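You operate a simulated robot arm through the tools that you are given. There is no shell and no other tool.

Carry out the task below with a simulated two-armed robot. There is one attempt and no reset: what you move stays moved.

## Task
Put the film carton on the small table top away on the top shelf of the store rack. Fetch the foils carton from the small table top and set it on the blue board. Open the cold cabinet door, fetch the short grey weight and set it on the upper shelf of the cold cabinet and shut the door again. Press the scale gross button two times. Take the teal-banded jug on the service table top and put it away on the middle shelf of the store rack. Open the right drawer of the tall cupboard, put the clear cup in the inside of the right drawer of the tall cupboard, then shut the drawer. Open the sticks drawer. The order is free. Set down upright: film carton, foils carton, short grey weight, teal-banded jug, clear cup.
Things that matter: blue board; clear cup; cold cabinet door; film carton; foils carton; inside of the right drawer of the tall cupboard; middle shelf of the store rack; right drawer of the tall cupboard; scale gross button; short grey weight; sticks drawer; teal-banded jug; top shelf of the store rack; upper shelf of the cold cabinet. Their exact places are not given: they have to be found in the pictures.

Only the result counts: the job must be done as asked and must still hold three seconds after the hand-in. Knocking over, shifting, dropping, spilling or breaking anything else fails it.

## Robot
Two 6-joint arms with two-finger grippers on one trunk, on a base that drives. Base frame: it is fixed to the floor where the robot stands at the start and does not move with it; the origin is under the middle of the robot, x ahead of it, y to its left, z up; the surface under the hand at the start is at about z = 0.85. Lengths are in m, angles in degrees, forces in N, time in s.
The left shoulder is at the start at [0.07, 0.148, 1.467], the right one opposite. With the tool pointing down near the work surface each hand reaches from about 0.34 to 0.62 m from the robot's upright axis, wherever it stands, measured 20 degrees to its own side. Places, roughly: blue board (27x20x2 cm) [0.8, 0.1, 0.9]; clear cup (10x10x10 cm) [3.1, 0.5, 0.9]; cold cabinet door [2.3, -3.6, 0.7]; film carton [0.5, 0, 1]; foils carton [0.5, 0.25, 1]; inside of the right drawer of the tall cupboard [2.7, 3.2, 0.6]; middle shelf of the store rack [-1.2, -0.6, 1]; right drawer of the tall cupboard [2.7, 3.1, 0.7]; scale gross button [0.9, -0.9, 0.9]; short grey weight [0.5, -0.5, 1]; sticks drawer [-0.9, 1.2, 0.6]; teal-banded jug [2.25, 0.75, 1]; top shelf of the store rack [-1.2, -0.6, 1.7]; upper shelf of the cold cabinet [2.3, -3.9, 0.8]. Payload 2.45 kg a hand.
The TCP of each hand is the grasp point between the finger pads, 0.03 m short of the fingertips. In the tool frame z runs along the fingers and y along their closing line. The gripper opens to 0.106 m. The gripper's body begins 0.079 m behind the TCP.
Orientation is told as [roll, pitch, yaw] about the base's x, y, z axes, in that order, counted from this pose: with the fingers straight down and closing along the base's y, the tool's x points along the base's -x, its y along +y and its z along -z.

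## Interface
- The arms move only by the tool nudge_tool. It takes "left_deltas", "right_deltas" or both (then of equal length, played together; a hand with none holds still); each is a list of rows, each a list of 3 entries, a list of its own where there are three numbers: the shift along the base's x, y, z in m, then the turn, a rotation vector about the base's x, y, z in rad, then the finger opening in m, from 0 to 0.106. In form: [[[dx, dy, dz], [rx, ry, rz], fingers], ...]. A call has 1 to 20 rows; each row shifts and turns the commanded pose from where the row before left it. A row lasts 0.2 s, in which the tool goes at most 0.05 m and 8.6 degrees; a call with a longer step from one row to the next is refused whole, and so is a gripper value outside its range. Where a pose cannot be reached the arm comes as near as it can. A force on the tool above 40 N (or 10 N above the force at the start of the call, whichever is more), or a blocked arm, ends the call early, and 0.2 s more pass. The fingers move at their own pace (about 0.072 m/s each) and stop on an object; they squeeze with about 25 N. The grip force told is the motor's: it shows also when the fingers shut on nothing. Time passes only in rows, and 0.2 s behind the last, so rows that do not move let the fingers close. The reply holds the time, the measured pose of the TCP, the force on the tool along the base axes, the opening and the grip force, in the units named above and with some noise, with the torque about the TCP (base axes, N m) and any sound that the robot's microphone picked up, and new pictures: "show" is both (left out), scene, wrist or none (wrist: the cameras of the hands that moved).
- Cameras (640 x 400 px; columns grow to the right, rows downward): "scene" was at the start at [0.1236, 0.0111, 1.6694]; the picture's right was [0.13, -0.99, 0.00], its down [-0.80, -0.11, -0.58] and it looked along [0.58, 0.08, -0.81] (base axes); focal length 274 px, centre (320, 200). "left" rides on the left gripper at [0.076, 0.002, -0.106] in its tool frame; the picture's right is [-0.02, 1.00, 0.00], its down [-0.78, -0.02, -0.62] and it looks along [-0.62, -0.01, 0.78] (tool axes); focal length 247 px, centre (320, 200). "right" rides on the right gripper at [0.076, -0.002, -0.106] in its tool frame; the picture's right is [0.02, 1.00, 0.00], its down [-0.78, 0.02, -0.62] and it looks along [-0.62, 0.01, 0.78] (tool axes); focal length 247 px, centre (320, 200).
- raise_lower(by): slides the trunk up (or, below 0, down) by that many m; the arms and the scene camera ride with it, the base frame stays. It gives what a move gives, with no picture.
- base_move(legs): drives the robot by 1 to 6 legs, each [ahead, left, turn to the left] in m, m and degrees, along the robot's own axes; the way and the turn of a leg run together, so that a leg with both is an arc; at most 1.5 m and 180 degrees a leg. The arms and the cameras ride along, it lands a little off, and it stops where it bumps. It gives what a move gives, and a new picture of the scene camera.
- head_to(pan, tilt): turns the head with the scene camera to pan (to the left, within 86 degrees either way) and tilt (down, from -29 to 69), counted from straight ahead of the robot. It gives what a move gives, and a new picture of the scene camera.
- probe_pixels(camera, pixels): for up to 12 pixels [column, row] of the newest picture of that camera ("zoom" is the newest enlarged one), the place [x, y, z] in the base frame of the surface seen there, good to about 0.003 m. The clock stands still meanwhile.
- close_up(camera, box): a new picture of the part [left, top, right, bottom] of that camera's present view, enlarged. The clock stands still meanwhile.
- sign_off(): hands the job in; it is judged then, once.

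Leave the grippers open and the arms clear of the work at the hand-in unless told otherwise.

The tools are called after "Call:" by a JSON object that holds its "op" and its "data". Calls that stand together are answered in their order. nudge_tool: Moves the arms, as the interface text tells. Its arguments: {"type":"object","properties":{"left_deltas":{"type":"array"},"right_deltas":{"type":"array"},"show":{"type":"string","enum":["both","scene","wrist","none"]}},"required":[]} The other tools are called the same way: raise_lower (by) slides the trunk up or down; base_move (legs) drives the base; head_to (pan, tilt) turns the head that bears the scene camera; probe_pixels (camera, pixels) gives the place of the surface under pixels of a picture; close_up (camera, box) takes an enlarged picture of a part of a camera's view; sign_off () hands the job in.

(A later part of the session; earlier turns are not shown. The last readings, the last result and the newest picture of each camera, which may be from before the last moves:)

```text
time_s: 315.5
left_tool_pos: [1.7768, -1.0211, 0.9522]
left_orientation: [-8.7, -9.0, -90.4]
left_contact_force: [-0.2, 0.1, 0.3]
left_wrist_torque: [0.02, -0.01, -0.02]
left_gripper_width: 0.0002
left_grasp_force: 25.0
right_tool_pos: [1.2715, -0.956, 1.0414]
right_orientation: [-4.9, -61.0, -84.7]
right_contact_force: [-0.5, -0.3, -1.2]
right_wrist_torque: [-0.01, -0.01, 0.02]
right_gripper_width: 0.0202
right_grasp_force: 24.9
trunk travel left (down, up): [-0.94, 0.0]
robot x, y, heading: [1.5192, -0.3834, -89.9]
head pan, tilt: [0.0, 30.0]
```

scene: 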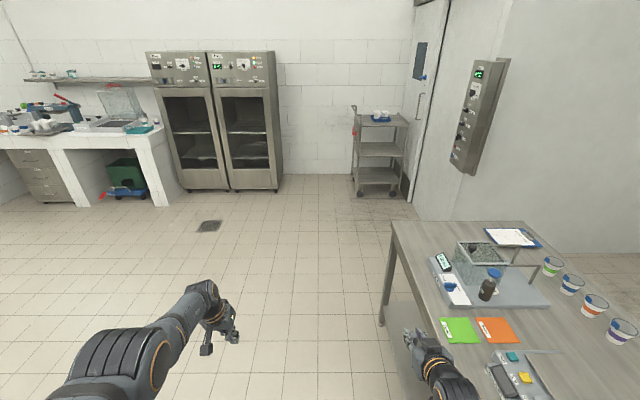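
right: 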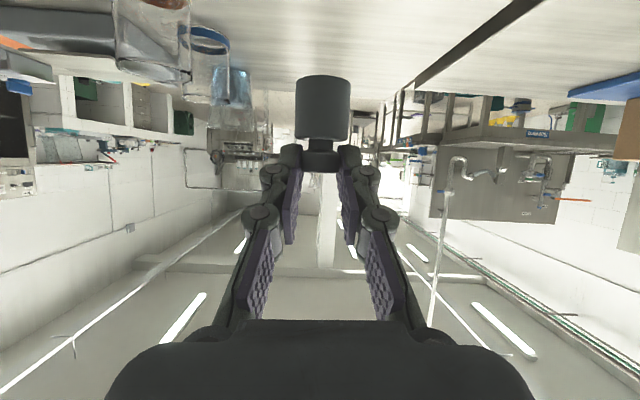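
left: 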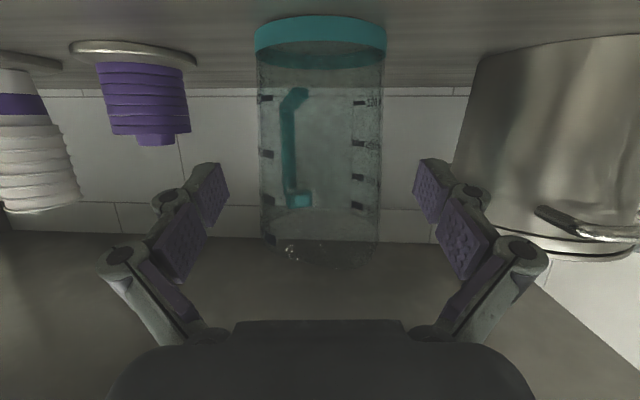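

The left hand sank during the turn (z 0.95, tilted). I'll bring it back up and square it.

Call:
{"op": "nudge_tool", "data": {"left_deltas": [[[-0.0075, 0.02, 0.03], [0.077, -0.076, 0.003], 0.0], [[-0.0075, 0.02, 0.03], [0.077, -0.076, 0.003], 0.0], [[-0.0075, 0.02, 0.03], [0, 0, 0], 0.0], [[-0.0075, 0.03, 0.03], [0, 0, 0], 0.0], [[-0.0075, 0.03, 0.02], [0, 0, 0], 0.0], [[0, 0, 0], [0, 0, 0], 0.0]], "show": "wrist"}}

```text
time_s: 316.9
left_tool_pos: [1.7763, -1.022, 0.9517]
left_orientation: [-8.8, -9.0, -90.5]
left_contact_force: [0.4, 0.3, 0.7]
left_wrist_torque: [0.01, -0.01, -0.03]
left_gripper_width: 0.0002
left_grasp_force: 25.2
left hand out of reach, approached as far as the arm can: row 1, 2, 3, 4, 5
right_tool_pos: [1.2721, -0.9566, 1.0411]
right_orientation: [-4.8, -60.9, -84.8]
right_contact_force: [0.0, -0.6, -1.1]
right_wrist_torque: [0.02, -0.01, -0.01]
right_gripper_width: 0.0205
right_grasp_force: 25.3
trunk travel left (down, up): [-0.94, 0.0]
robot x, y, heading: [1.5231, -0.3824, -90.3]
head pan, tilt: [0.0, 30.0]
```

left: 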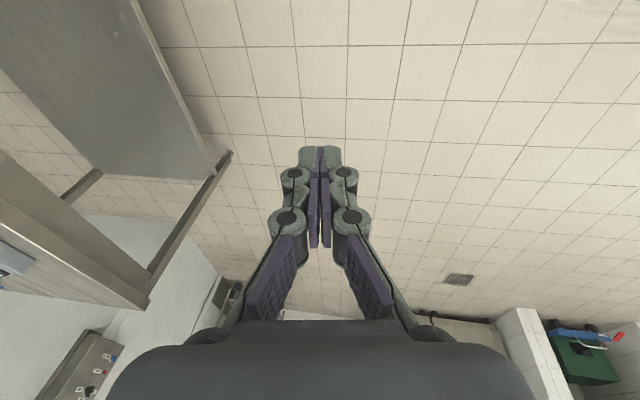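

The arm is stuck at a limit. I'll try to back out with small moves: first only upward, then only outward.

Call:
{"op": "nudge_tool", "data": {"left_deltas": [[[0, 0, 0.02], [0, 0, 0], 0.0], [[0, 0, 0.02], [0, 0, 0], 0.0]], "show": "none"}}

Call:
{"op": "nudge_tool", "data": {"left_deltas": [[[0.02, -0.02, 0], [0, 0, 0], 0.0], [[0.02, -0.02, 0], [0, 0, 0], 0.0]], "show": "none"}}

Call:
{"op": "nudge_tool", "data": {"left_deltas": [[[0, 0, -0.02], [0, 0, 0], 0.0], [[0, 0, -0.02], [0, 0, 0], 0.0]], "show": "none"}}

```text
time_s: 317.5
left_tool_pos: [1.7769, -1.0215, 0.9517]
left_orientation: [-8.8, -9.0, -90.3]
left_contact_force: [0.4, 0.6, -0.4]
left_wrist_torque: [-0.02, 0.0, -0.02]
left_gripper_width: 0.0
left_grasp_force: 25.0
left hand out of reach, approached as far as the arm can: row 1, 2
right_tool_pos: [1.2717, -0.9576, 1.0417]
right_orientation: [-4.9, -60.9, -84.7]
right_contact_force: [-0.3, -0.6, -0.8]
right_wrist_torque: [0.04, 0.0, 0.02]
right_gripper_width: 0.0202
right_grasp_force: 25.3
trunk travel left (down, up): [-0.94, 0.0]
robot x, y, heading: [1.5228, -0.3819, -90.6]
head pan, tilt: [0.0, 30.0]
```

```text
time_s: 318.1
left_tool_pos: [1.7821, -1.0238, 0.9546]
left_orientation: [-8.7, -9.2, -90.4]
left_contact_force: [0.8, -0.7, 0.5]
left_wrist_torque: [-0.04, -0.03, 0.0]
left_gripper_width: 0.0002
left_grasp_force: 24.8
left hand out of reach, approached as far as the arm can: row 1, 2
right_tool_pos: [1.2702, -0.9566, 1.0401]
right_orientation: [-4.8, -60.9, -84.7]
right_contact_force: [-0.3, 0.3, -0.1]
right_wrist_torque: [0.02, -0.05, 0.01]
right_gripper_width: 0.0204
right_grasp_force: 24.5
trunk travel left (down, up): [-0.94, 0.0]
robot x, y, heading: [1.5191, -0.3818, -90.6]
head pan, tilt: [0.0, 30.0]
```

```text
time_s: 318.7
left_tool_pos: [1.7816, -1.0061, 0.923]
left_orientation: [-8.9, -8.9, -90.4]
left_contact_force: [0.5, 0.1, -0.2]
left_wrist_torque: [0.02, 0.0, 0.01]
left_gripper_width: 0.0003
left_grasp_force: 24.9
left hand out of reach, approached as far as the arm can: row 1, 2
right_tool_pos: [1.2716, -0.9569, 1.0416]
right_orientation: [-4.9, -61.0, -84.7]
right_contact_force: [-0.3, 0.8, -1.0]
right_wrist_torque: [-0.03, 0.03, -0.01]
right_gripper_width: 0.0204
right_grasp_force: 24.9
trunk travel left (down, up): [-0.94, 0.0]
robot x, y, heading: [1.5179, -0.3783, -90.3]
head pan, tilt: [0.0, 30.0]
```

It seems to be the outer reach limit. I'll move purely inward (+y).

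Call:
{"op": "nudge_tool", "data": {"left_deltas": [[[-0.01, 0.03, 0], [0, 0, 0], 0.0], [[-0.01, 0.03, 0], [0, 0, 0], 0.0], [[0, 0.03, 0], [0, 0, 0], 0.0]], "show": "none"}}

```text
time_s: 319.5
left_tool_pos: [1.769, -0.9751, 0.8823]
left_orientation: [-8.8, -8.8, -90.4]
left_contact_force: [-1.0, -0.3, 0.5]
left_wrist_torque: [0.0, 0.0, 0.02]
left_gripper_width: 0.0
left_grasp_force: 24.8
left hand out of reach, approached as far as the arm can: row 1, 2, 3
right_tool_pos: [1.2713, -0.9551, 1.0416]
right_orientation: [-4.8, -61.0, -84.6]
right_contact_force: [0.7, 0.3, -1.0]
right_wrist_torque: [0.01, 0.02, 0.02]
right_gripper_width: 0.0204
right_grasp_force: 25.2
trunk travel left (down, up): [-0.94, 0.0]
robot x, y, heading: [1.5194, -0.3801, -90.2]
head pan, tilt: [0.0, 30.0]
```

Call:
{"op": "nudge_tool", "data": {"left_deltas": [[[0, 0, 0], [0, -0.1, 0], 0.0], [[0, 0, 0], [0, -0.05, 0], 0.0]], "show": "none"}}

Call:
{"op": "nudge_tool", "data": {"left_deltas": [[[0, -0.02, -0.03], [0, 0, 0], 0.0], [[0, -0.02, -0.03], [0, 0, 0], 0.0]], "show": "scene"}}

```text
time_s: 320.1
left_tool_pos: [1.7684, -0.9767, 0.8824]
left_orientation: [-8.8, -8.8, -90.4]
left_contact_force: [-0.5, 0.0, -0.4]
left_wrist_torque: [0.04, -0.03, -0.01]
left_gripper_width: 0.0001
left_grasp_force: 25.0
left hand out of reach, approached as far as the arm can: row 1
right_tool_pos: [1.2719, -0.9557, 1.041]
right_orientation: [-4.9, -61.0, -84.7]
right_contact_force: [0.5, -0.5, -0.9]
right_wrist_torque: [-0.02, 0.01, 0.0]
right_gripper_width: 0.0205
right_grasp_force: 24.6
trunk travel left (down, up): [-0.94, 0.0]
robot x, y, heading: [1.5225, -0.3774, -90.5]
head pan, tilt: [0.0, 30.0]
```

```text
time_s: 320.7
left_tool_pos: [1.7745, -0.9635, 0.8644]
left_orientation: [-6.7, -9.0, -90.9]
left_contact_force: [0.1, 0.4, -0.1]
left_wrist_torque: [0.01, 0.01, 0.0]
left_gripper_width: 0.0003
left_grasp_force: 25.1
left hand out of reach, approached as far as the arm can: row 1, 2
right_tool_pos: [1.2722, -0.9558, 1.042]
right_orientation: [-4.8, -60.9, -84.8]
right_contact_force: [0.0, -0.4, -1.4]
right_wrist_torque: [0.04, 0.0, -0.02]
right_gripper_width: 0.0203
right_grasp_force: 25.0
trunk travel left (down, up): [-0.94, 0.0]
robot x, y, heading: [1.5195, -0.3785, -90.5]
head pan, tilt: [0.0, 30.0]
```

scene: 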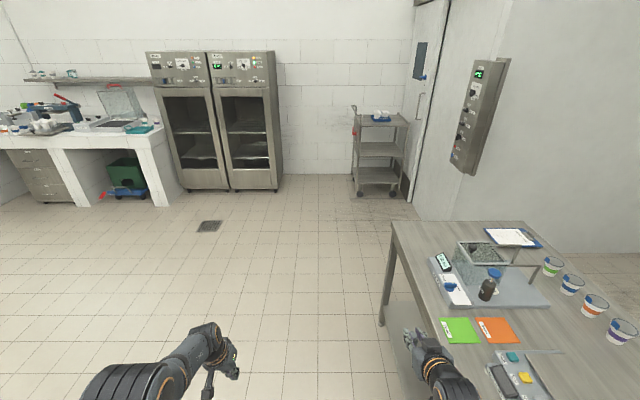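

The arm seems stretched straight. I'll try moving along the arc upward (forward and up), which may let the elbow bend again.

Call:
{"op": "nudge_tool", "data": {"left_deltas": [[[0, -0.03, 0.037], [0, 0, 0], 0.0], [[0, -0.03, 0.037], [0, 0, 0], 0.0], [[0, -0.03, 0.037], [0, 0, 0], 0.0]], "show": "none"}}

Call:
{"op": "nudge_tool", "data": {"left_deltas": [[[0, 0.04, 0.02], [0, 0, 0], 0.0], [[0, 0.04, 0.02], [0, 0, 0], 0.0]], "show": "none"}}

```text
time_s: 321.5
left_tool_pos: [1.7811, -0.9765, 0.8839]
left_orientation: [-6.7, -9.1, -90.8]
left_contact_force: [-1.0, 0.6, 0.3]
left_wrist_torque: [-0.02, 0.04, 0.0]
left_gripper_width: 0.0001
left_grasp_force: 25.0
left hand out of reach, approached as far as the arm can: row 1, 2, 3
right_tool_pos: [1.2722, -0.957, 1.0393]
right_orientation: [-4.7, -61.0, -84.6]
right_contact_force: [-0.9, 0.5, -0.6]
right_wrist_torque: [0.0, 0.02, -0.01]
right_gripper_width: 0.0206
right_grasp_force: 25.3
trunk travel left (down, up): [-0.94, 0.0]
robot x, y, heading: [1.5212, -0.3785, -90.1]
head pan, tilt: [0.0, 30.0]
```

```text
time_s: 322.1
left_tool_pos: [1.7914, -0.9672, 0.8727]
left_orientation: [-6.0, -8.9, -90.7]
left_contact_force: [-0.1, 0.9, 0.6]
left_wrist_torque: [-0.02, 0.02, -0.02]
left_gripper_width: 0.0
left_grasp_force: 25.2
left hand out of reach, approached as far as the arm can: row 1, 2
right_tool_pos: [1.2726, -0.9561, 1.0417]
right_orientation: [-4.9, -61.0, -84.7]
right_contact_force: [0.2, 0.5, -0.4]
right_wrist_torque: [0.04, 0.02, -0.03]
right_gripper_width: 0.0206
right_grasp_force: 25.7
trunk travel left (down, up): [-0.94, 0.0]
robot x, y, heading: [1.5241, -0.3813, -90.2]
head pan, tilt: [0.0, 30.0]
```

Call:
{"op": "head_to", "data": {"pan": 35, "tilt": 60}}

Call:
{"op": "probe_pixels", "data": {"camera": "scene", "pixels": [[320, 200], [280, 250], [240, 300], [200, 340], [340, 170], [300, 230]]}}

```text
time_s: 323.1
left_tool_pos: [1.7911, -0.9673, 0.8711]
left_orientation: [-6.1, -8.8, -90.8]
left_contact_force: [-0.3, 1.3, 1.0]
left_wrist_torque: [-0.01, 0.02, 0.02]
left_gripper_width: 0.0
left_grasp_force: 24.4
right_tool_pos: [1.2718, -0.957, 1.0412]
right_orientation: [-4.8, -60.9, -84.7]
right_contact_force: [0.4, -0.3, -1.1]
right_wrist_torque: [0.02, 0.03, 0.02]
right_gripper_width: 0.0202
right_grasp_force: 25.2
trunk travel left (down, up): [-0.94, 0.0]
robot x, y, heading: [1.5187, -0.3813, -90.0]
head pan, tilt: [35.0, 60.0]
```

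scene: 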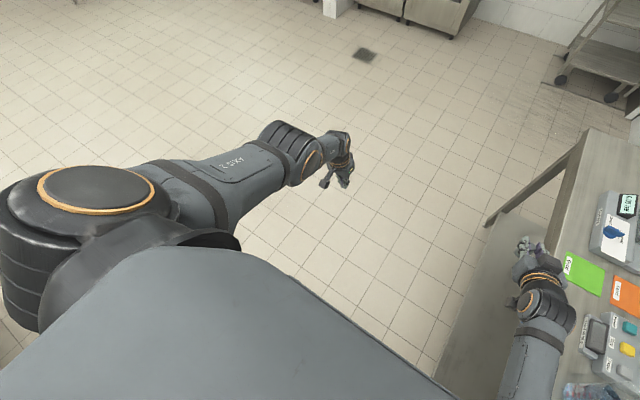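

```text
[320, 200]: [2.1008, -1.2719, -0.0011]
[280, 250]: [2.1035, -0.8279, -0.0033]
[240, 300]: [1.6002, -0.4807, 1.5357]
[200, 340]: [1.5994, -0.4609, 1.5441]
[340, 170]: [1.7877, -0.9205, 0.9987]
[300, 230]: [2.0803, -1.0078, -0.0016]
```

Call:
{"op": "probe_pixels", "data": {"camera": "scene", "pixels": [[285, 145], [240, 180], [180, 190], [312, 165], [335, 145], [345, 160], [95, 190], [325, 182]]}}

Call:
{"op": "close_up", "data": {"camera": "scene", "box": [220, 90, 400, 210]}}

```text
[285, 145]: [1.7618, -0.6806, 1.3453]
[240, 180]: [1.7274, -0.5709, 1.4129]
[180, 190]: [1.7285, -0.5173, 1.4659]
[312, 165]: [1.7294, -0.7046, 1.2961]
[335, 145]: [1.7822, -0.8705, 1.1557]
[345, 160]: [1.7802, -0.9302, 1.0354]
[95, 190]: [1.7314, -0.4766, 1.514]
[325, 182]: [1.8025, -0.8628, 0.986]
```

```text
3.33 times, centred on (310, 150) of scene
```

zoom: 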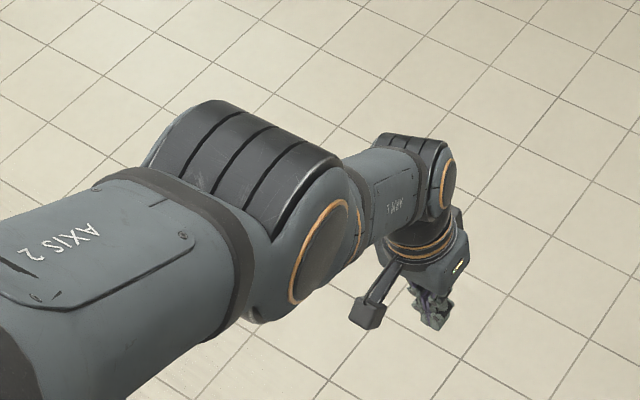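

The elbow has gone slightly past straight (elbow-up) and sits at its limit. I'll stretch it outward and up along the arc with several rows so it passes through straight and bends the normal way again.

Call:
{"op": "nudge_tool", "data": {"left_deltas": [[[0, -0.04, 0.03], [0, 0, 0], 0.0], [[0, -0.04, 0.03], [0, 0, 0], 0.0], [[0, -0.03, 0.04], [0, 0, 0], 0.0], [[0, -0.03, 0.04], [0, 0, 0], 0.0], [[0, -0.02, 0.045], [0, 0, 0], 0.0], [[0, -0.02, 0.045], [0, 0, 0], 0.0], [[0, 0, 0.05], [0, 0, 0], 0.0], [[0, 0, 0.05], [0, 0, 0], 0.0], [[0, 0, 0.05], [0, 0, 0], 0.0], [[0, 0, 0.05], [0, 0, 0], 0.0]], "show": "scene"}}

```text
time_s: 325.3
left_tool_pos: [1.8073, -1.0237, 0.9579]
left_orientation: [-7.2, -9.7, -90.7]
left_contact_force: [-0.2, -0.2, -0.5]
left_wrist_torque: [-0.01, -0.01, -0.02]
left_gripper_width: 0.0002
left_grasp_force: 25.5
left hand out of reach, approached as far as the arm can: row 1, 2, 3, 4, 5, 6, 7, 8, 9, 10
right_tool_pos: [1.2709, -0.9563, 1.0423]
right_orientation: [-4.9, -60.9, -84.6]
right_contact_force: [-0.1, -0.8, -0.8]
right_wrist_torque: [0.01, 0.0, 0.03]
right_gripper_width: 0.0206
right_grasp_force: 24.5
trunk travel left (down, up): [-0.94, 0.0]
robot x, y, heading: [1.5213, -0.3757, -90.3]
head pan, tilt: [35.0, 60.0]
```

scene: 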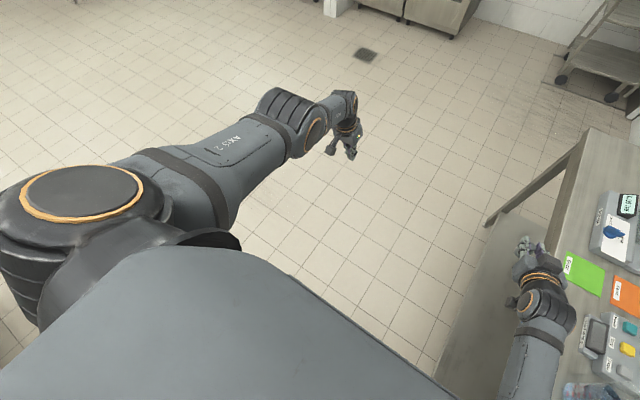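

Call:
{"op": "nudge_tool", "data": {"left_deltas": [[[0, 0, 0.05], [0, 0, 0], 0.0], [[0, 0, 0.05], [0, 0, 0], 0.0], [[0, 0, 0.05], [0, 0, 0], 0.0], [[0, 0, 0.05], [0, 0, 0], 0.0], [[0, 0, 0.05], [0, 0, 0], 0.0], [[0, 0, 0.05], [0, 0, 0], 0.0], [[0, 0, 0.05], [0, 0, 0], 0.0], [[0, 0, 0.05], [0, 0, 0], 0.0], [[0, 0, 0.05], [0, 0, 0], 0.0], [[0, 0, 0.05], [0, 0, 0], 0.0], [[0, 0, 0.05], [0, 0, 0], 0.0], [[0, 0, 0.05], [0, 0, 0], 0.0], [[0, 0, 0.05], [0, 0, 0], 0.0], [[0, 0, 0.05], [0, 0, 0], 0.0], [[0, 0, 0.05], [0, 0, 0], 0.0]], "show": "scene"}}

```text
time_s: 328.5
left_tool_pos: [1.8074, -1.0236, 0.959]
left_orientation: [-7.2, -9.7, -90.8]
left_contact_force: [0.1, 0.1, 0.0]
left_wrist_torque: [0.03, -0.03, 0.0]
left_gripper_width: 0.0002
left_grasp_force: 25.1
left hand out of reach, approached as far as the arm can: row 1, 2, 3, 4, 5, 6, 7, 8, 9, 10, 11, 12, 13, 14, 15
right_tool_pos: [1.2719, -0.9554, 1.0424]
right_orientation: [-5.0, -60.9, -84.8]
right_contact_force: [0.3, 0.6, -1.0]
right_wrist_torque: [0.05, 0.01, 0.01]
right_gripper_width: 0.0205
right_grasp_force: 24.5
trunk travel left (down, up): [-0.94, 0.0]
robot x, y, heading: [1.5199, -0.3828, -90.2]
head pan, tilt: [35.0, 60.0]
```

scene: 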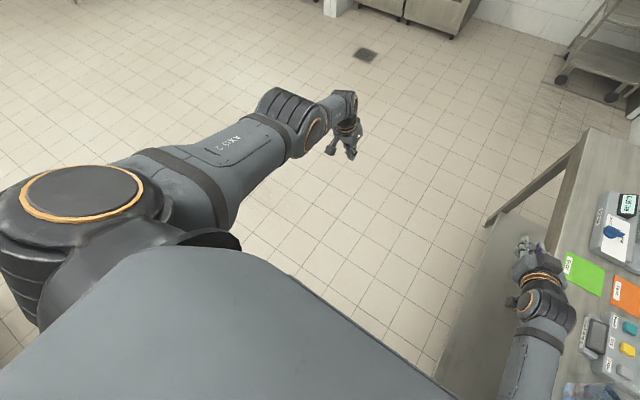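

Call:
{"op": "nudge_tool", "data": {"left_deltas": [[[0, -0.04, 0.03], [0, 0, 0], 0.0], [[0, -0.04, 0.03], [0, 0, 0], 0.0], [[0, -0.04, 0.03], [0, 0, 0], 0.0], [[0, -0.04, 0.03], [0, 0, 0], 0.0], [[0, -0.04, 0.03], [0, 0, 0], 0.0], [[0, -0.04, 0.03], [0, 0, 0], 0.0], [[0, -0.04, 0.03], [0, 0, 0], 0.0], [[0, -0.04, 0.03], [0, 0, 0], 0.0], [[0, -0.04, 0.03], [0, 0, 0], 0.0], [[0, -0.04, 0.03], [0, 0, 0], 0.0], [[0, -0.04, 0.03], [0, 0, 0], 0.0], [[0, -0.04, 0.03], [0, 0, 0], 0.0]], "show": "none"}}

Call:
{"op": "nudge_tool", "data": {"left_deltas": [[[0, 0.02, 0.0], [-0.1, 0, 0], 0.0], [[0, 0.02, 0.0], [-0.1, 0, 0], 0.0], [[0, 0.02, 0.0], [-0.1, 0, 0], 0.0], [[0, 0.02, 0.0], [-0.1, 0, 0], 0.0]], "show": "none"}}

```text
time_s: 331.1
left_tool_pos: [1.807, -1.0235, 0.9588]
left_orientation: [-7.2, -9.7, -90.8]
left_contact_force: [0.4, -0.6, 0.0]
left_wrist_torque: [-0.03, 0.02, 0.01]
left_gripper_width: 0.0001
left_grasp_force: 24.5
left hand out of reach, approached as far as the arm can: row 1, 2, 3, 4, 5, 6, 7, 8, 9, 10, 11, 12
right_tool_pos: [1.2704, -0.9572, 1.0422]
right_orientation: [-5.0, -60.9, -84.7]
right_contact_force: [-0.5, -0.1, -0.4]
right_wrist_torque: [0.01, 0.02, 0.05]
right_gripper_width: 0.0201
right_grasp_force: 24.7
trunk travel left (down, up): [-0.94, 0.0]
robot x, y, heading: [1.5196, -0.3817, -90.1]
head pan, tilt: [35.0, 60.0]
```

```text
time_s: 332.1
left_tool_pos: [1.8264, -1.0343, 0.8936]
left_orientation: [-5.5, -31.8, -91.0]
left_contact_force: [0.8, 0.4, 1.3]
left_wrist_torque: [-0.01, 0.03, 0.02]
left_gripper_width: 0.0001
left_grasp_force: 24.9
left hand out of reach, approached as far as the arm can: row 1, 2, 3, 4
right_tool_pos: [1.2717, -0.9562, 1.0414]
right_orientation: [-4.9, -61.1, -84.6]
right_contact_force: [-0.2, -0.5, -1.2]
right_wrist_torque: [0.03, -0.01, 0.0]
right_gripper_width: 0.0201
right_grasp_force: 25.1
trunk travel left (down, up): [-0.94, 0.0]
robot x, y, heading: [1.5213, -0.3779, -90.3]
head pan, tilt: [35.0, 60.0]
```

Rotating back up works. I'll continue rotating to horizontal, moving inward.

Call:
{"op": "nudge_tool", "data": {"left_deltas": [[[0, 0, 0.0], [-0.14, 0, 0], 0.0], [[0, 0, 0.0], [-0.14, 0, 0], 0.0], [[0, 0, 0.0], [-0.14, 0, 0], 0.0], [[0, 0, 0.0], [-0.14, 0, 0], 0.0], [[0, 0, 0.0], [-0.14, 0, 0], 0.0], [[0, 0, 0.0], [-0.14, 0, 0], 0.0], [[0, 0, 0], [0, 0, 0], 0.0]], "show": "scene"}}

```text
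time_s: 333.7
left_tool_pos: [1.8209, -1.0175, 0.918]
left_orientation: [-2.7, -76.0, -93.5]
left_contact_force: [0.1, 0.0, -0.9]
left_wrist_torque: [0.0, 0.02, 0.0]
left_gripper_width: 0.0
left_grasp_force: 24.5
left hand out of reach, approached as far as the arm can: row 1, 4, 5, 6
right_tool_pos: [1.2707, -0.9568, 1.0424]
right_orientation: [-4.8, -61.0, -84.7]
right_contact_force: [-0.1, 0.3, -0.1]
right_wrist_torque: [0.01, -0.01, -0.02]
right_gripper_width: 0.0205
right_grasp_force: 25.8
trunk travel left (down, up): [-0.94, 0.0]
robot x, y, heading: [1.518, -0.383, -90.2]
head pan, tilt: [35.0, 60.0]
```

scene: 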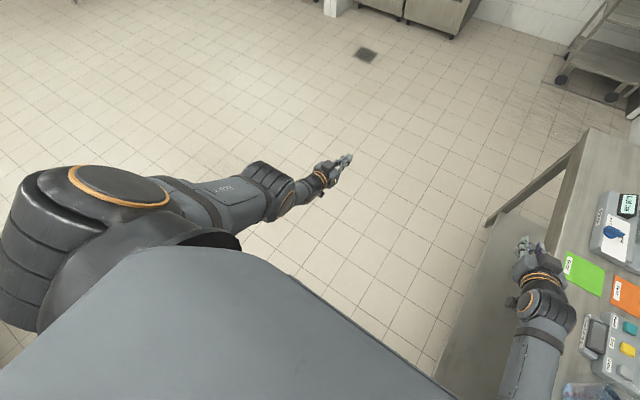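

I'll reset the left arm's configuration in this free space the same way the right arm recovered earlier: tool horizontal, arm well forward, and up to z ≈ 1.75.

Call:
{"op": "nudge_tool", "data": {"left_deltas": [[[0, -0.015, 0.042], [-0.12, 0, 0], 0.0], [[0, -0.015, 0.042], [-0.12, 0, 0], 0.0], [[0, -0.015, 0.042], [0, 0, 0], 0.0], [[0, -0.015, 0.042], [0, 0, 0], 0.0], [[0, -0.015, 0.042], [0, 0, 0], 0.0], [[0, -0.015, 0.042], [0, 0, 0], 0.0], [[0, -0.015, 0.042], [0, 0, 0], 0.0], [[0, -0.015, 0.042], [0, 0, 0], 0.0], [[0, 0, 0.045], [0, 0, 0], 0.0], [[0, 0, 0.045], [0, 0, 0], 0.0], [[0, 0, 0.045], [0, 0, 0], 0.0], [[0, 0, 0.045], [0, 0, 0], 0.0], [[0, 0, 0.045], [0, 0, 0], 0.0], [[0, 0, 0.045], [0, 0, 0], 0.0], [[0, 0, 0.045], [0, 0, 0], 0.0], [[0, 0, 0.045], [0, 0, 0], 0.0], [[0, 0, 0.045], [0, 0, 0], 0.0], [[0, 0, 0.045], [0, 0, 0], 0.0]], "show": "none"}}

```text
time_s: 337.5
left_tool_pos: [1.8248, -1.1696, 1.6948]
left_orientation: [77.5, -89.1, -173.3]
left_contact_force: [-0.1, 0.1, 0.3]
left_wrist_torque: [-0.01, 0.02, 0.02]
left_gripper_width: 0.0003
left_grasp_force: 25.2
left hand out of reach, approached as far as the arm can: row 1, 16, 17, 18
right_tool_pos: [1.2723, -0.9568, 1.0425]
right_orientation: [-4.8, -61.0, -84.8]
right_contact_force: [0.2, -0.4, -1.0]
right_wrist_torque: [0.01, 0.0, 0.02]
right_gripper_width: 0.0207
right_grasp_force: 25.2
trunk travel left (down, up): [-0.94, 0.0]
robot x, y, heading: [1.5206, -0.382, -90.6]
head pan, tilt: [35.0, 60.0]
```

Call:
{"op": "nudge_tool", "data": {"left_deltas": [[[0, 0, 0], [0.14, 0, 0], 0.0], [[0, 0, 0], [0.14, 0, 0], 0.0], [[0, 0, 0], [0.14, 0, 0], 0.0], [[0, 0, 0], [0.14, 0, 0], 0.0], [[0, 0.04, 0], [0, 0, 0], 0.0], [[0, 0.04, 0.02], [0, 0, 0], 0.0], [[0, 0.03, 0.03], [0, 0, 0], 0.0], [[0, 0.02, 0.03], [0, 0, 0], 0.0], [[0, 0, 0.03], [0, 0, 0], 0.0]], "show": "none"}}

Call:
{"op": "nudge_tool", "data": {"left_deltas": [[[0, 0, -0.05], [0, 0, 0], 0.0], [[0, 0, -0.05], [0, 0, 0], 0.0], [[0, 0, -0.05], [0, 0, 0], 0.0], [[0, 0, -0.05], [0, 0, 0], 0.0], [[0, 0, -0.05], [0, 0, 0], 0.0], [[0, 0, -0.05], [0, 0, 0], 0.0], [[0, 0, -0.05], [0, 0, 0], 0.0], [[0, 0, -0.05], [0, 0, 0], 0.0], [[0, 0, -0.05], [0, 0, 0], 0.0], [[0, 0, -0.05], [0, 0, 0], 0.0], [[0, 0, -0.05], [0, 0, 0], 0.0], [[0, 0, -0.05], [0, 0, 0], 0.0], [[0, 0, -0.05], [0, 0, 0], 0.0], [[0, 0, -0.05], [0, 0, 0], 0.0]], "show": "scene"}}

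```text
time_s: 339.5
left_tool_pos: [1.8297, -1.174, 1.7081]
left_orientation: [-4.3, -70.0, -92.3]
left_contact_force: [0.5, -0.1, 0.0]
left_wrist_torque: [0.0, 0.0, 0.0]
left_gripper_width: 0.0
left_grasp_force: 24.7
left hand out of reach, approached as far as the arm can: row 1, 3, 4, 5, 6, 7, 8, 9
right_tool_pos: [1.2712, -0.9542, 1.0422]
right_orientation: [-4.8, -60.9, -84.7]
right_contact_force: [-0.8, 1.3, -1.2]
right_wrist_torque: [0.01, 0.02, 0.0]
right_gripper_width: 0.0204
right_grasp_force: 24.6
trunk travel left (down, up): [-0.94, 0.0]
robot x, y, heading: [1.5221, -0.3804, -90.3]
head pan, tilt: [35.0, 60.0]
```

```text
time_s: 342.5
left_tool_pos: [1.8663, -1.1888, 1.1161]
left_orientation: [-3.9, -69.7, -92.4]
left_contact_force: [-0.5, 0.1, -0.3]
left_wrist_torque: [0.01, -0.02, -0.02]
left_gripper_width: 0.0002
left_grasp_force: 24.9
left hand out of reach, approached as far as the arm can: row 1, 2, 3, 4, 5, 6, 9, 10, 11, 12, 13, 14
right_tool_pos: [1.2711, -0.9571, 1.0422]
right_orientation: [-4.8, -60.9, -84.7]
right_contact_force: [-0.1, -1.0, -1.0]
right_wrist_torque: [0.02, -0.02, -0.01]
right_gripper_width: 0.0204
right_grasp_force: 25.0
trunk travel left (down, up): [-0.94, 0.0]
robot x, y, heading: [1.5181, -0.3813, -90.4]
head pan, tilt: [35.0, 60.0]
```

scene: 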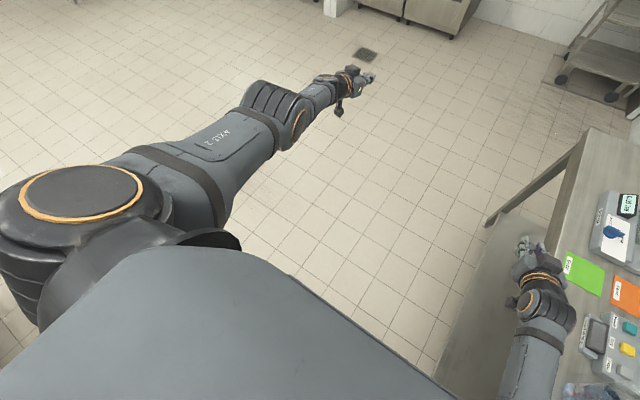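

Call:
{"op": "nudge_tool", "data": {"left_deltas": [[[0, 0.05, 0], [0, 0, 0], 0.0], [[0, 0.05, 0], [0, 0, 0], 0.0], [[0, 0.05, 0], [0, 0, 0], 0.0]], "show": "none"}}

Call:
{"op": "nudge_tool", "data": {"left_deltas": [[[0, 0.04, -0.03], [0, 0, 0], 0.0], [[0, 0.04, -0.03], [0, 0, 0], 0.0], [[0, 0.04, -0.03], [0, 0, 0], 0.0]], "show": "none"}}

```text
time_s: 343.3
left_tool_pos: [1.9017, -1.139, 1.0557]
left_orientation: [-4.0, -69.8, -92.5]
left_contact_force: [-1.3, -0.3, -0.6]
left_wrist_torque: [0.01, -0.02, 0.01]
left_gripper_width: 0.0002
left_grasp_force: 24.6
left hand out of reach, approached as far as the arm can: row 1, 2, 3
right_tool_pos: [1.2736, -0.9561, 1.0419]
right_orientation: [-4.9, -60.9, -84.6]
right_contact_force: [0.4, 0.4, -1.6]
right_wrist_torque: [0.03, 0.02, -0.05]
right_gripper_width: 0.0204
right_grasp_force: 25.2
trunk travel left (down, up): [-0.94, 0.0]
robot x, y, heading: [1.5205, -0.3796, -90.4]
head pan, tilt: [35.0, 60.0]
```

```text
time_s: 344.1
left_tool_pos: [1.9084, -1.0378, 0.9465]
left_orientation: [-4.1, -69.9, -92.4]
left_contact_force: [-0.5, -0.6, -0.3]
left_wrist_torque: [-0.01, 0.02, -0.03]
left_gripper_width: 0.0
left_grasp_force: 24.8
left hand out of reach, approached as far as the arm can: row 1, 2, 3
right_tool_pos: [1.2712, -0.9569, 1.0419]
right_orientation: [-5.0, -61.0, -84.8]
right_contact_force: [0.3, -0.6, -1.4]
right_wrist_torque: [-0.02, 0.0, -0.02]
right_gripper_width: 0.0204
right_grasp_force: 25.6
trunk travel left (down, up): [-0.94, 0.0]
robot x, y, heading: [1.5212, -0.381, -90.2]
head pan, tilt: [35.0, 60.0]
```

Call:
{"op": "nudge_tool", "data": {"left_deltas": [[[0, 0, 0], [0, 0, 0.1], 0.0], [[0, 0, 0], [0, 0, 0.1], 0.0]], "show": "none"}}

Call:
{"op": "nudge_tool", "data": {"left_deltas": [[[0, 0.03, 0.03], [0, 0, 0], 0.0], [[0, 0.03, 0.03], [0, 0, 0], 0.0]], "show": "none"}}

```text
time_s: 344.7
left_tool_pos: [1.9111, -1.0448, 0.9357]
left_orientation: [-3.8, -69.8, -80.9]
left_contact_force: [0.2, 0.6, 0.2]
left_wrist_torque: [0.0, -0.03, 0.0]
left_gripper_width: 0.0
left_grasp_force: 25.0
left hand out of reach, approached as far as the arm can: row 1, 2
right_tool_pos: [1.2712, -0.9571, 1.0415]
right_orientation: [-4.8, -61.0, -84.6]
right_contact_force: [-0.8, -0.2, -1.3]
right_wrist_torque: [0.0, -0.02, 0.04]
right_gripper_width: 0.0205
right_grasp_force: 24.6
trunk travel left (down, up): [-0.94, 0.0]
robot x, y, heading: [1.5203, -0.3796, -90.4]
head pan, tilt: [35.0, 60.0]
```

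```text
time_s: 345.3
left_tool_pos: [1.9091, -0.9873, 0.9849]
left_orientation: [-4.1, -69.6, -80.7]
left_contact_force: [-0.8, 0.6, 0.6]
left_wrist_torque: [0.04, -0.01, 0.06]
left_gripper_width: 0.0
left_grasp_force: 25.3
left hand out of reach, approached as far as the arm can: row 2
right_tool_pos: [1.2698, -0.9548, 1.0416]
right_orientation: [-4.6, -61.0, -84.8]
right_contact_force: [-0.6, -0.2, -0.9]
right_wrist_torque: [-0.02, -0.03, 0.0]
right_gripper_width: 0.0203
right_grasp_force: 25.2
trunk travel left (down, up): [-0.94, 0.0]
robot x, y, heading: [1.5213, -0.3809, -90.3]
head pan, tilt: [35.0, 60.0]
```

Yawing the tool outward freed it, so a wrist joint was at its limit. I'll yaw a bit more, and bring the hand inward and up.

Call:
{"op": "nudge_tool", "data": {"left_deltas": [[[0, 0, 0], [0, 0, 0.12], 0.0], [[-0.02, 0.02, 0.02], [0, 0, 0], 0.0], [[-0.02, 0.02, 0.02], [0, 0, 0], 0.0], [[-0.02, 0.02, 0.02], [0, 0, 0], 0.0], [[-0.02, 0.02, 0.02], [0, 0, 0], 0.0], [[-0.02, 0.01, 0.02], [0, 0, 0], 0.0], [[-0.02, 0.01, 0.01], [0, 0, 0], 0.0]], "show": "scene"}}

```text
time_s: 346.9
left_tool_pos: [1.7913, -0.8918, 1.0982]
left_orientation: [-3.7, -69.7, -74.2]
left_contact_force: [-1.0, 0.5, 0.2]
left_wrist_torque: [-0.01, -0.01, 0.0]
left_gripper_width: 0.0
left_grasp_force: 24.8
left hand out of reach, approached as far as the arm can: row 1
right_tool_pos: [1.2698, -0.9567, 1.0408]
right_orientation: [-4.8, -61.0, -84.8]
right_contact_force: [-0.2, -0.1, -0.8]
right_wrist_torque: [0.0, -0.02, 0.02]
right_gripper_width: 0.0204
right_grasp_force: 25.4
trunk travel left (down, up): [-0.94, 0.0]
robot x, y, heading: [1.5165, -0.3825, -90.2]
head pan, tilt: [35.0, 60.0]
```

scene: 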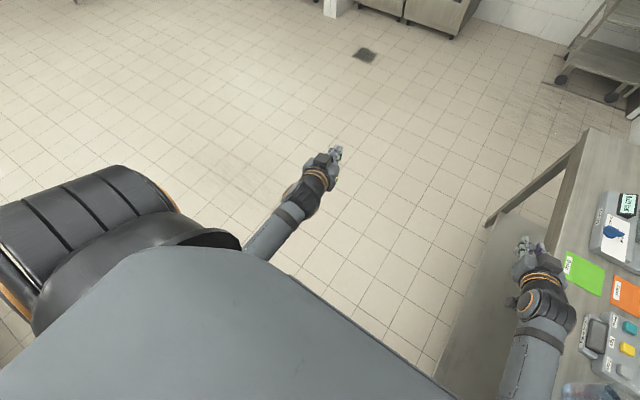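

Freed. Now I'll rotate to tool-down about the proper axis.

Call:
{"op": "nudge_tool", "data": {"left_deltas": [[[0, 0, -0.005], [0.133, 0.0283, 0], 0.0], [[0, 0, -0.005], [0.133, 0.0283, 0], 0.0], [[0, 0, -0.005], [0.133, 0.0283, 0], 0.0], [[0, 0, -0.005], [0.133, 0.0283, 0], 0.0], [[0, 0, -0.005], [0.133, 0.0283, 0], 0.0], [[0, 0, -0.005], [0.133, 0.0283, 0], 0.0], [[0, 0, 0], [0.133, 0.0283, 0], 0.0], [[0, 0, 0], [0.133, 0.0283, 0], 0.0], [[0, 0, 0], [0.133, 0.0283, 0], 0.0], [[0, 0, 0], [0, 0, 0], 0.0]], "show": "none"}}

```text
time_s: 349.1
left_tool_pos: [1.7924, -0.8912, 1.0686]
left_orientation: [-0.4, 0.4, -76.6]
left_contact_force: [0.3, 0.3, 0.3]
left_wrist_torque: [0.01, -0.01, -0.03]
left_gripper_width: 0.0003
left_grasp_force: 25.0
right_tool_pos: [1.2712, -0.9558, 1.0422]
right_orientation: [-4.9, -61.0, -84.6]
right_contact_force: [0.2, 0.5, -0.9]
right_wrist_torque: [0.01, 0.0, 0.0]
right_gripper_width: 0.0204
right_grasp_force: 25.3
trunk travel left (down, up): [-0.94, 0.0]
robot x, y, heading: [1.5192, -0.3827, -90.3]
head pan, tilt: [35.0, 60.0]
```

The left arm is healthy again, tool-down. I'll square its yaw, move clear of the table to turn, then face the scale from the far side.

Call:
{"op": "nudge_tool", "data": {"left_deltas": [[[0, 0, 0], [0, 0, -0.11], 0.0], [[0, 0, 0], [0, 0, -0.1], 0.0], [[0, 0, 0], [0, 0, 0], 0.0]], "show": "none"}}

Call:
{"op": "base_move", "data": {"legs": [[0.25, 0.23, 0], [0, 0, -90]]}}

Call:
{"op": "head_to", "data": {"pan": 10, "tilt": 50}}

```text
time_s: 349.9
left_tool_pos: [1.7915, -0.8896, 1.0683]
left_orientation: [-0.3, 0.4, -88.7]
left_contact_force: [-0.1, 0.1, 0.0]
left_wrist_torque: [0.02, 0.0, 0.03]
left_gripper_width: 0.0001
left_grasp_force: 25.0
right_tool_pos: [1.271, -0.9556, 1.0414]
right_orientation: [-4.9, -61.0, -84.8]
right_contact_force: [-0.8, 0.2, -1.4]
right_wrist_torque: [0.0, 0.01, 0.0]
right_gripper_width: 0.0203
right_grasp_force: 25.2
trunk travel left (down, up): [-0.94, 0.0]
robot x, y, heading: [1.5216, -0.3788, -90.5]
head pan, tilt: [35.0, 60.0]
```

```text
time_s: 355.9
left_tool_pos: [1.248, -0.9122, 1.0685]
left_orientation: [-0.3, 0.3, -177.0]
left_contact_force: [0.2, -0.6, 0.0]
left_wrist_torque: [-0.05, -0.01, 0.0]
left_gripper_width: 0.0001
left_grasp_force: 25.2
right_tool_pos: [1.1672, -0.3938, 1.0414]
right_orientation: [-4.9, -60.9, -173.0]
right_contact_force: [0.7, -0.7, -1.5]
right_wrist_torque: [-0.02, 0.0, 0.01]
right_gripper_width: 0.0206
right_grasp_force: 25.0
trunk travel left (down, up): [-0.94, 0.0]
robot x, y, heading: [1.75, -0.6257, -178.5]
head pan, tilt: [35.0, 60.0]
```

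scene: 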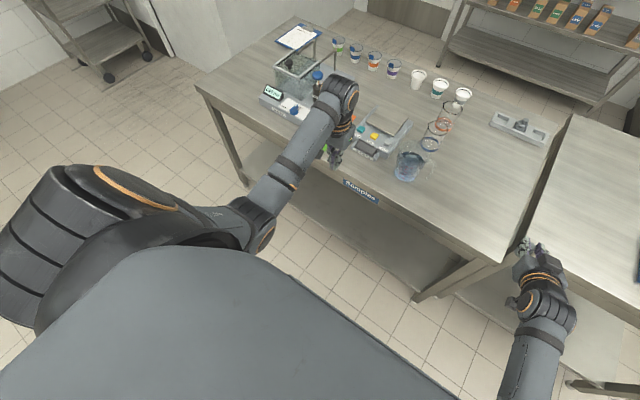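

```text
time_s: 356.8
left_tool_pos: [1.2479, -0.9113, 1.0678]
left_orientation: [-0.3, 0.4, -176.9]
left_contact_force: [-0.4, 0.3, -0.4]
left_wrist_torque: [0.0, -0.01, 0.01]
left_gripper_width: 0.0
left_grasp_force: 25.4
right_tool_pos: [1.1657, -0.3944, 1.0416]
right_orientation: [-4.8, -61.0, -173.1]
right_contact_force: [0.2, -0.6, -1.2]
right_wrist_torque: [-0.01, -0.01, 0.01]
right_gripper_width: 0.0208
right_grasp_force: 25.3
trunk travel left (down, up): [-0.94, 0.0]
robot x, y, heading: [1.748, -0.6304, -178.4]
head pan, tilt: [10.0, 50.0]
```

scene: 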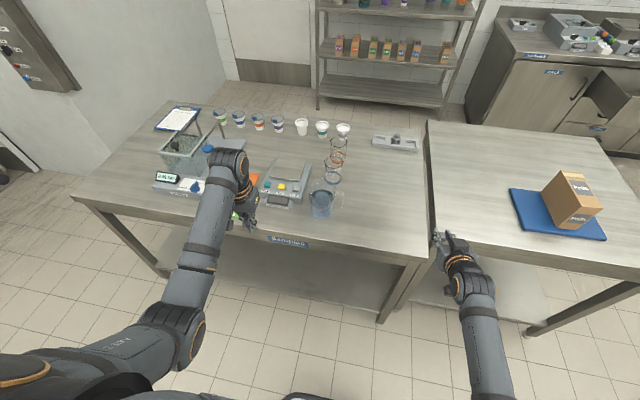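

Call:
{"op": "close_up", "data": {"camera": "scene", "box": [245, 150, 345, 230]}}

Call:
{"op": "probe_pixels", "data": {"camera": "scene", "pixels": [[294, 187], [296, 188], [293, 186], [282, 185], [268, 183], [320, 192], [312, 195], [330, 195], [250, 225], [320, 245]]}}

```text
5.00 times, centred on (295, 190) of scene
```

zoom: 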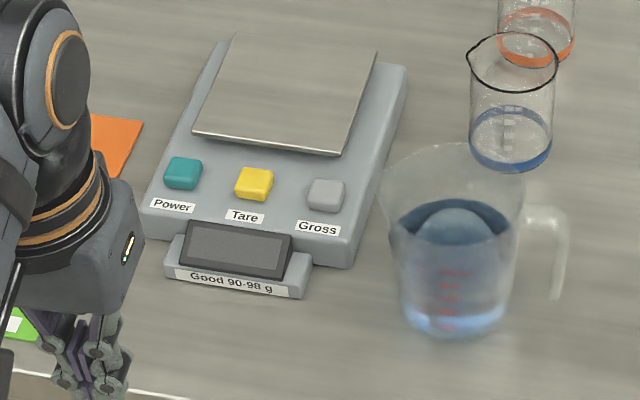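

```text
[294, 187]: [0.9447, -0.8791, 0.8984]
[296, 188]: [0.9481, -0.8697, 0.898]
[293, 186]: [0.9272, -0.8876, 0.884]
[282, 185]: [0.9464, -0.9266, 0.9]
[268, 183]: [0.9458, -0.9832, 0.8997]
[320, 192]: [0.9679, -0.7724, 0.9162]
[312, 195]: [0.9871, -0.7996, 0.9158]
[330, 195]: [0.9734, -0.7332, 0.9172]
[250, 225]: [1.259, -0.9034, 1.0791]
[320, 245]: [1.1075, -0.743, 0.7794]
```

Call:
{"op": "probe_pixels", "data": {"camera": "zoom", "pixels": [[326, 188], [318, 186], [334, 188], [326, 182], [326, 198], [326, 206], [255, 178], [183, 168], [360, 200], [300, 190], [270, 240], [400, 190]]}}

```text
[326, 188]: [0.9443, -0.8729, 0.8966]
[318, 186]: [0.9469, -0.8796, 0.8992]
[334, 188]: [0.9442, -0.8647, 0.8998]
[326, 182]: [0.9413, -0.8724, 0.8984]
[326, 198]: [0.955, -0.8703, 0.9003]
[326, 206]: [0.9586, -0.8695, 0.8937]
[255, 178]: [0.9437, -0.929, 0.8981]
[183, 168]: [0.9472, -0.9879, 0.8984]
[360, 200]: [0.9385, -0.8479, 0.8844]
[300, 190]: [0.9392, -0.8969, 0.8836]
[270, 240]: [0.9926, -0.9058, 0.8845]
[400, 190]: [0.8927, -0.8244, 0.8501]
```

Call:
{"op": "probe_pixels", "data": {"camera": "zoom", "pixels": [[384, 182], [388, 190], [395, 225], [520, 190], [460, 146], [405, 245], [410, 300], [510, 290], [560, 230], [450, 330], [455, 205], [400, 215]]}}

Call:
{"op": "head_to", "data": {"pan": 10, "tilt": 35}}

Call:
{"op": "close_up", "data": {"camera": "scene", "box": [240, 200, 360, 290]}}

```text
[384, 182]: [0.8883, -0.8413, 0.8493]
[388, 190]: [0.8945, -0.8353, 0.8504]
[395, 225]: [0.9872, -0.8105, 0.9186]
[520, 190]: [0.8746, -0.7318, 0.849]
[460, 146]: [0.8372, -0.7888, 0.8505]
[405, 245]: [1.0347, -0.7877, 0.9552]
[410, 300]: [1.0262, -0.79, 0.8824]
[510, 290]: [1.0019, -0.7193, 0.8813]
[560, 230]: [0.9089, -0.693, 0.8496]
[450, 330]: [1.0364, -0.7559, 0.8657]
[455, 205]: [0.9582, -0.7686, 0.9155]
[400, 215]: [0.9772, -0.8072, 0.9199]
```

```text
time_s: 357.6
left_tool_pos: [1.2468, -0.9112, 1.0681]
left_orientation: [-0.3, 0.4, -177.0]
left_contact_force: [0.0, 0.2, 0.7]
left_wrist_torque: [-0.03, 0.01, -0.03]
left_gripper_width: 0.0
left_grasp_force: 25.5
right_tool_pos: [1.1661, -0.3936, 1.0415]
right_orientation: [-4.9, -61.0, -172.9]
right_contact_force: [0.0, -1.0, -0.8]
right_wrist_torque: [-0.01, 0.02, 0.02]
right_gripper_width: 0.0204
right_grasp_force: 25.3
trunk travel left (down, up): [-0.94, 0.0]
robot x, y, heading: [1.7488, -0.6259, -178.9]
head pan, tilt: [10.0, 35.0]
```

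scene: 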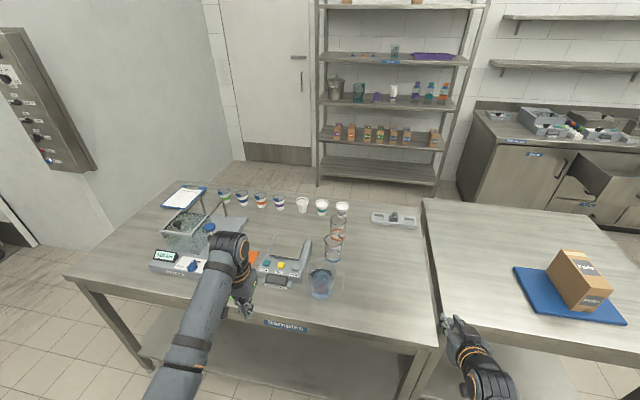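

```text
4.44 times, centred on (300, 245) of scene
```

zoom: 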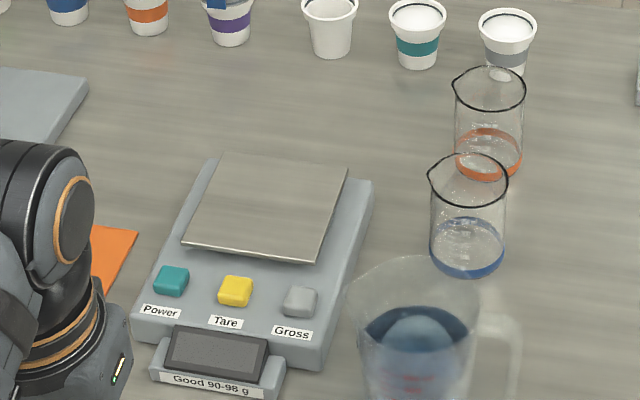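

The pitcher is close to the Gross button (edge at y ≈ −0.83). To keep the wide gripper body away from it, I'll rotate the left tool −90° about vertical (closing line along x, camera on the −y side).

Call:
{"op": "nudge_tool", "data": {"left_deltas": [[[0, 0, 0], [0, 0, -0.143], 0.0], [[0, 0, 0], [0, 0, -0.143], 0.0], [[0, 0, 0], [0, 0, -0.143], 0.0], [[0, 0, 0], [0, 0, -0.143], 0.0], [[0, 0, 0], [0, 0, -0.143], 0.0], [[0, 0, 0], [0, 0, -0.143], 0.0], [[0, 0, 0], [0, 0, -0.143], 0.0], [[0, 0, 0], [0, 0, -0.143], 0.0], [[0, 0, 0], [0, 0, -0.143], 0.0], [[0, 0, 0], [0, 0, -0.143], 0.0], [[0, 0, 0], [0, 0, -0.12], 0.0], [[0, 0, 0], [0, 0, 0], 0.0]], "show": "wrist"}}

```text
time_s: 360.2
left_tool_pos: [1.248, -0.9131, 1.0685]
left_orientation: [-0.4, 0.4, 94.1]
left_contact_force: [0.3, 0.4, 0.1]
left_wrist_torque: [0.02, -0.04, -0.01]
left_gripper_width: 0.0002
left_grasp_force: 25.5
right_tool_pos: [1.1671, -0.3949, 1.0405]
right_orientation: [-4.8, -60.9, -173.0]
right_contact_force: [0.4, 0.6, -0.2]
right_wrist_torque: [-0.02, -0.02, 0.0]
right_gripper_width: 0.0203
right_grasp_force: 24.8
trunk travel left (down, up): [-0.94, 0.0]
robot x, y, heading: [1.7476, -0.6253, -178.6]
head pan, tilt: [10.0, 35.0]
```

left: 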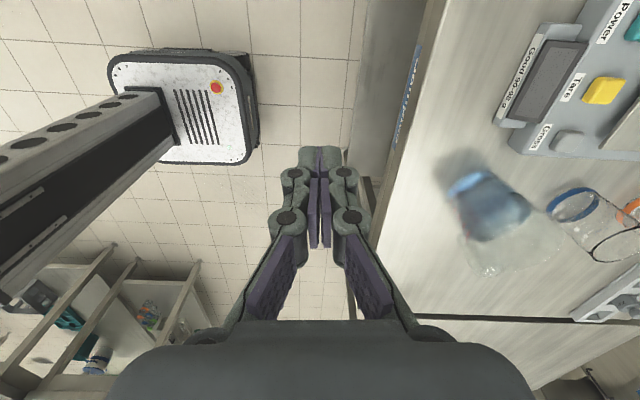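

Rotated cleanly. Now I'll drive ahead 0.25 m and 4.5 cm right, keeping the hand above everything.

Call:
{"op": "base_move", "data": {"legs": [[0.25, -0.045, 0]]}}

Call:
{"op": "head_to", "data": {"pan": 15, "tilt": 55}}

Call:
{"op": "close_up", "data": {"camera": "scene", "box": [220, 100, 400, 220]}}

```text
time_s: 362.1
left_tool_pos: [0.9854, -0.8758, 1.0681]
left_orientation: [-0.2, 0.3, 94.3]
left_contact_force: [0.2, -0.9, -0.6]
left_wrist_torque: [0.02, 0.04, 0.02]
left_gripper_width: 0.0001
left_grasp_force: 24.9
right_tool_pos: [0.9053, -0.3586, 1.0428]
right_orientation: [-4.9, -61.0, -172.8]
right_contact_force: [0.5, 0.0, -2.0]
right_wrist_torque: [-0.01, 0.0, 0.0]
right_gripper_width: 0.0206
right_grasp_force: 24.7
trunk travel left (down, up): [-0.94, 0.0]
robot x, y, heading: [1.4871, -0.59, -178.5]
head pan, tilt: [10.0, 35.0]
```

scene: 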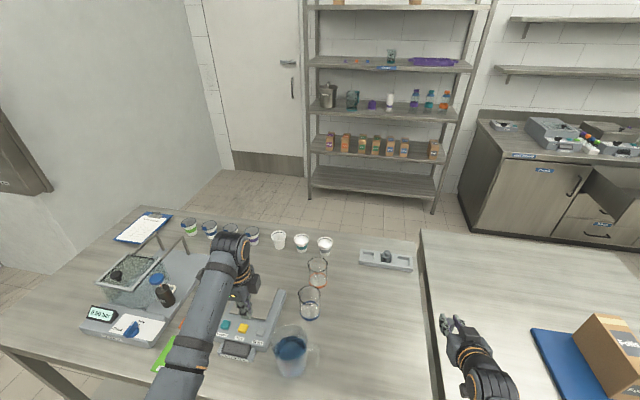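

```text
time_s: 362.9
left_tool_pos: [0.9825, -0.8754, 1.0667]
left_orientation: [-0.3, 0.5, 94.3]
left_contact_force: [-0.4, -0.2, -0.7]
left_wrist_torque: [0.01, -0.02, 0.0]
left_gripper_width: 0.0
left_grasp_force: 25.4
right_tool_pos: [0.9035, -0.3593, 1.0418]
right_orientation: [-4.9, -60.9, -173.1]
right_contact_force: [-0.2, 0.1, -1.5]
right_wrist_torque: [0.0, 0.0, 0.02]
right_gripper_width: 0.0204
right_grasp_force: 25.3
trunk travel left (down, up): [-0.94, 0.0]
robot x, y, heading: [1.4866, -0.5866, -178.4]
head pan, tilt: [15.0, 55.0]
```

scene: 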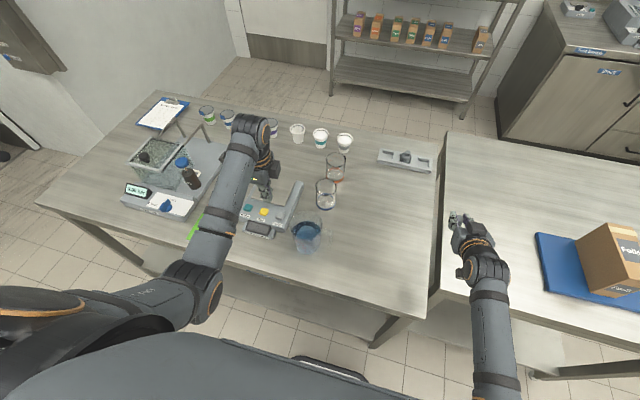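

```text
3.33 times, centred on (310, 160) of scene
```

zoom: 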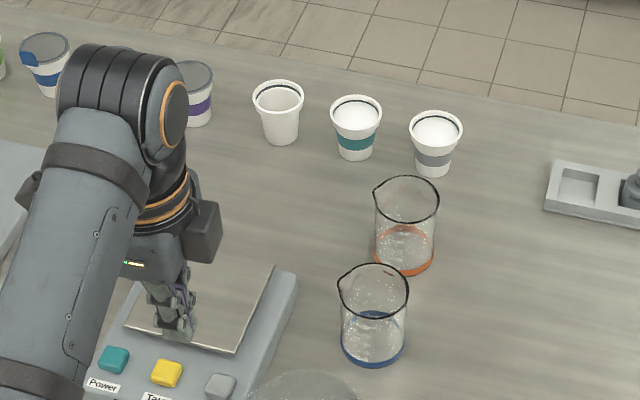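

I'll check the pitcher's rim height before pressing. Zooming on it.

Call:
{"op": "close_up", "data": {"camera": "scene", "box": [250, 180, 350, 270]}}

Call:
{"op": "probe_pixels", "data": {"camera": "zoom", "pixels": [[268, 190], [262, 195], [300, 175], [345, 165], [390, 175], [420, 200], [420, 215], [265, 205], [275, 225], [340, 170], [445, 215], [450, 240]]}}

```text
4.44 times, centred on (300, 225) of scene
```

zoom: 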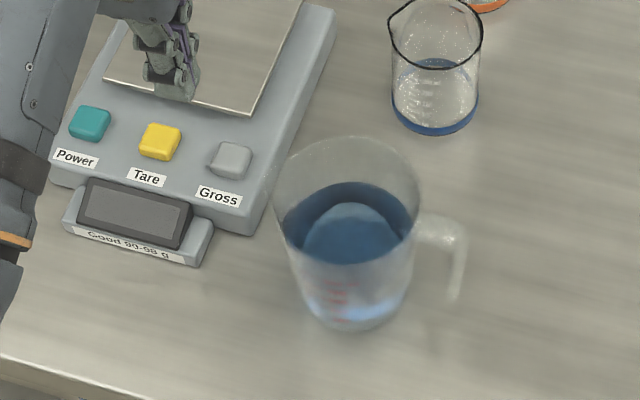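

```text
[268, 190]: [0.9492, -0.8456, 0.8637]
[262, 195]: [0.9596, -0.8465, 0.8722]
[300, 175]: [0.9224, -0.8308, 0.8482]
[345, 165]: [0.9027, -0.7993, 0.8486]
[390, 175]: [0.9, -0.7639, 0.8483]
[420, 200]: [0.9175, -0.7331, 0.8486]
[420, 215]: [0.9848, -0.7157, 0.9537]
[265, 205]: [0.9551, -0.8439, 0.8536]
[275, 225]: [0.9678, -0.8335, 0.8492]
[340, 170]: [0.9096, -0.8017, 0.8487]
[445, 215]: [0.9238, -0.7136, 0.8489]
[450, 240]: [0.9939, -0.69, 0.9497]
```

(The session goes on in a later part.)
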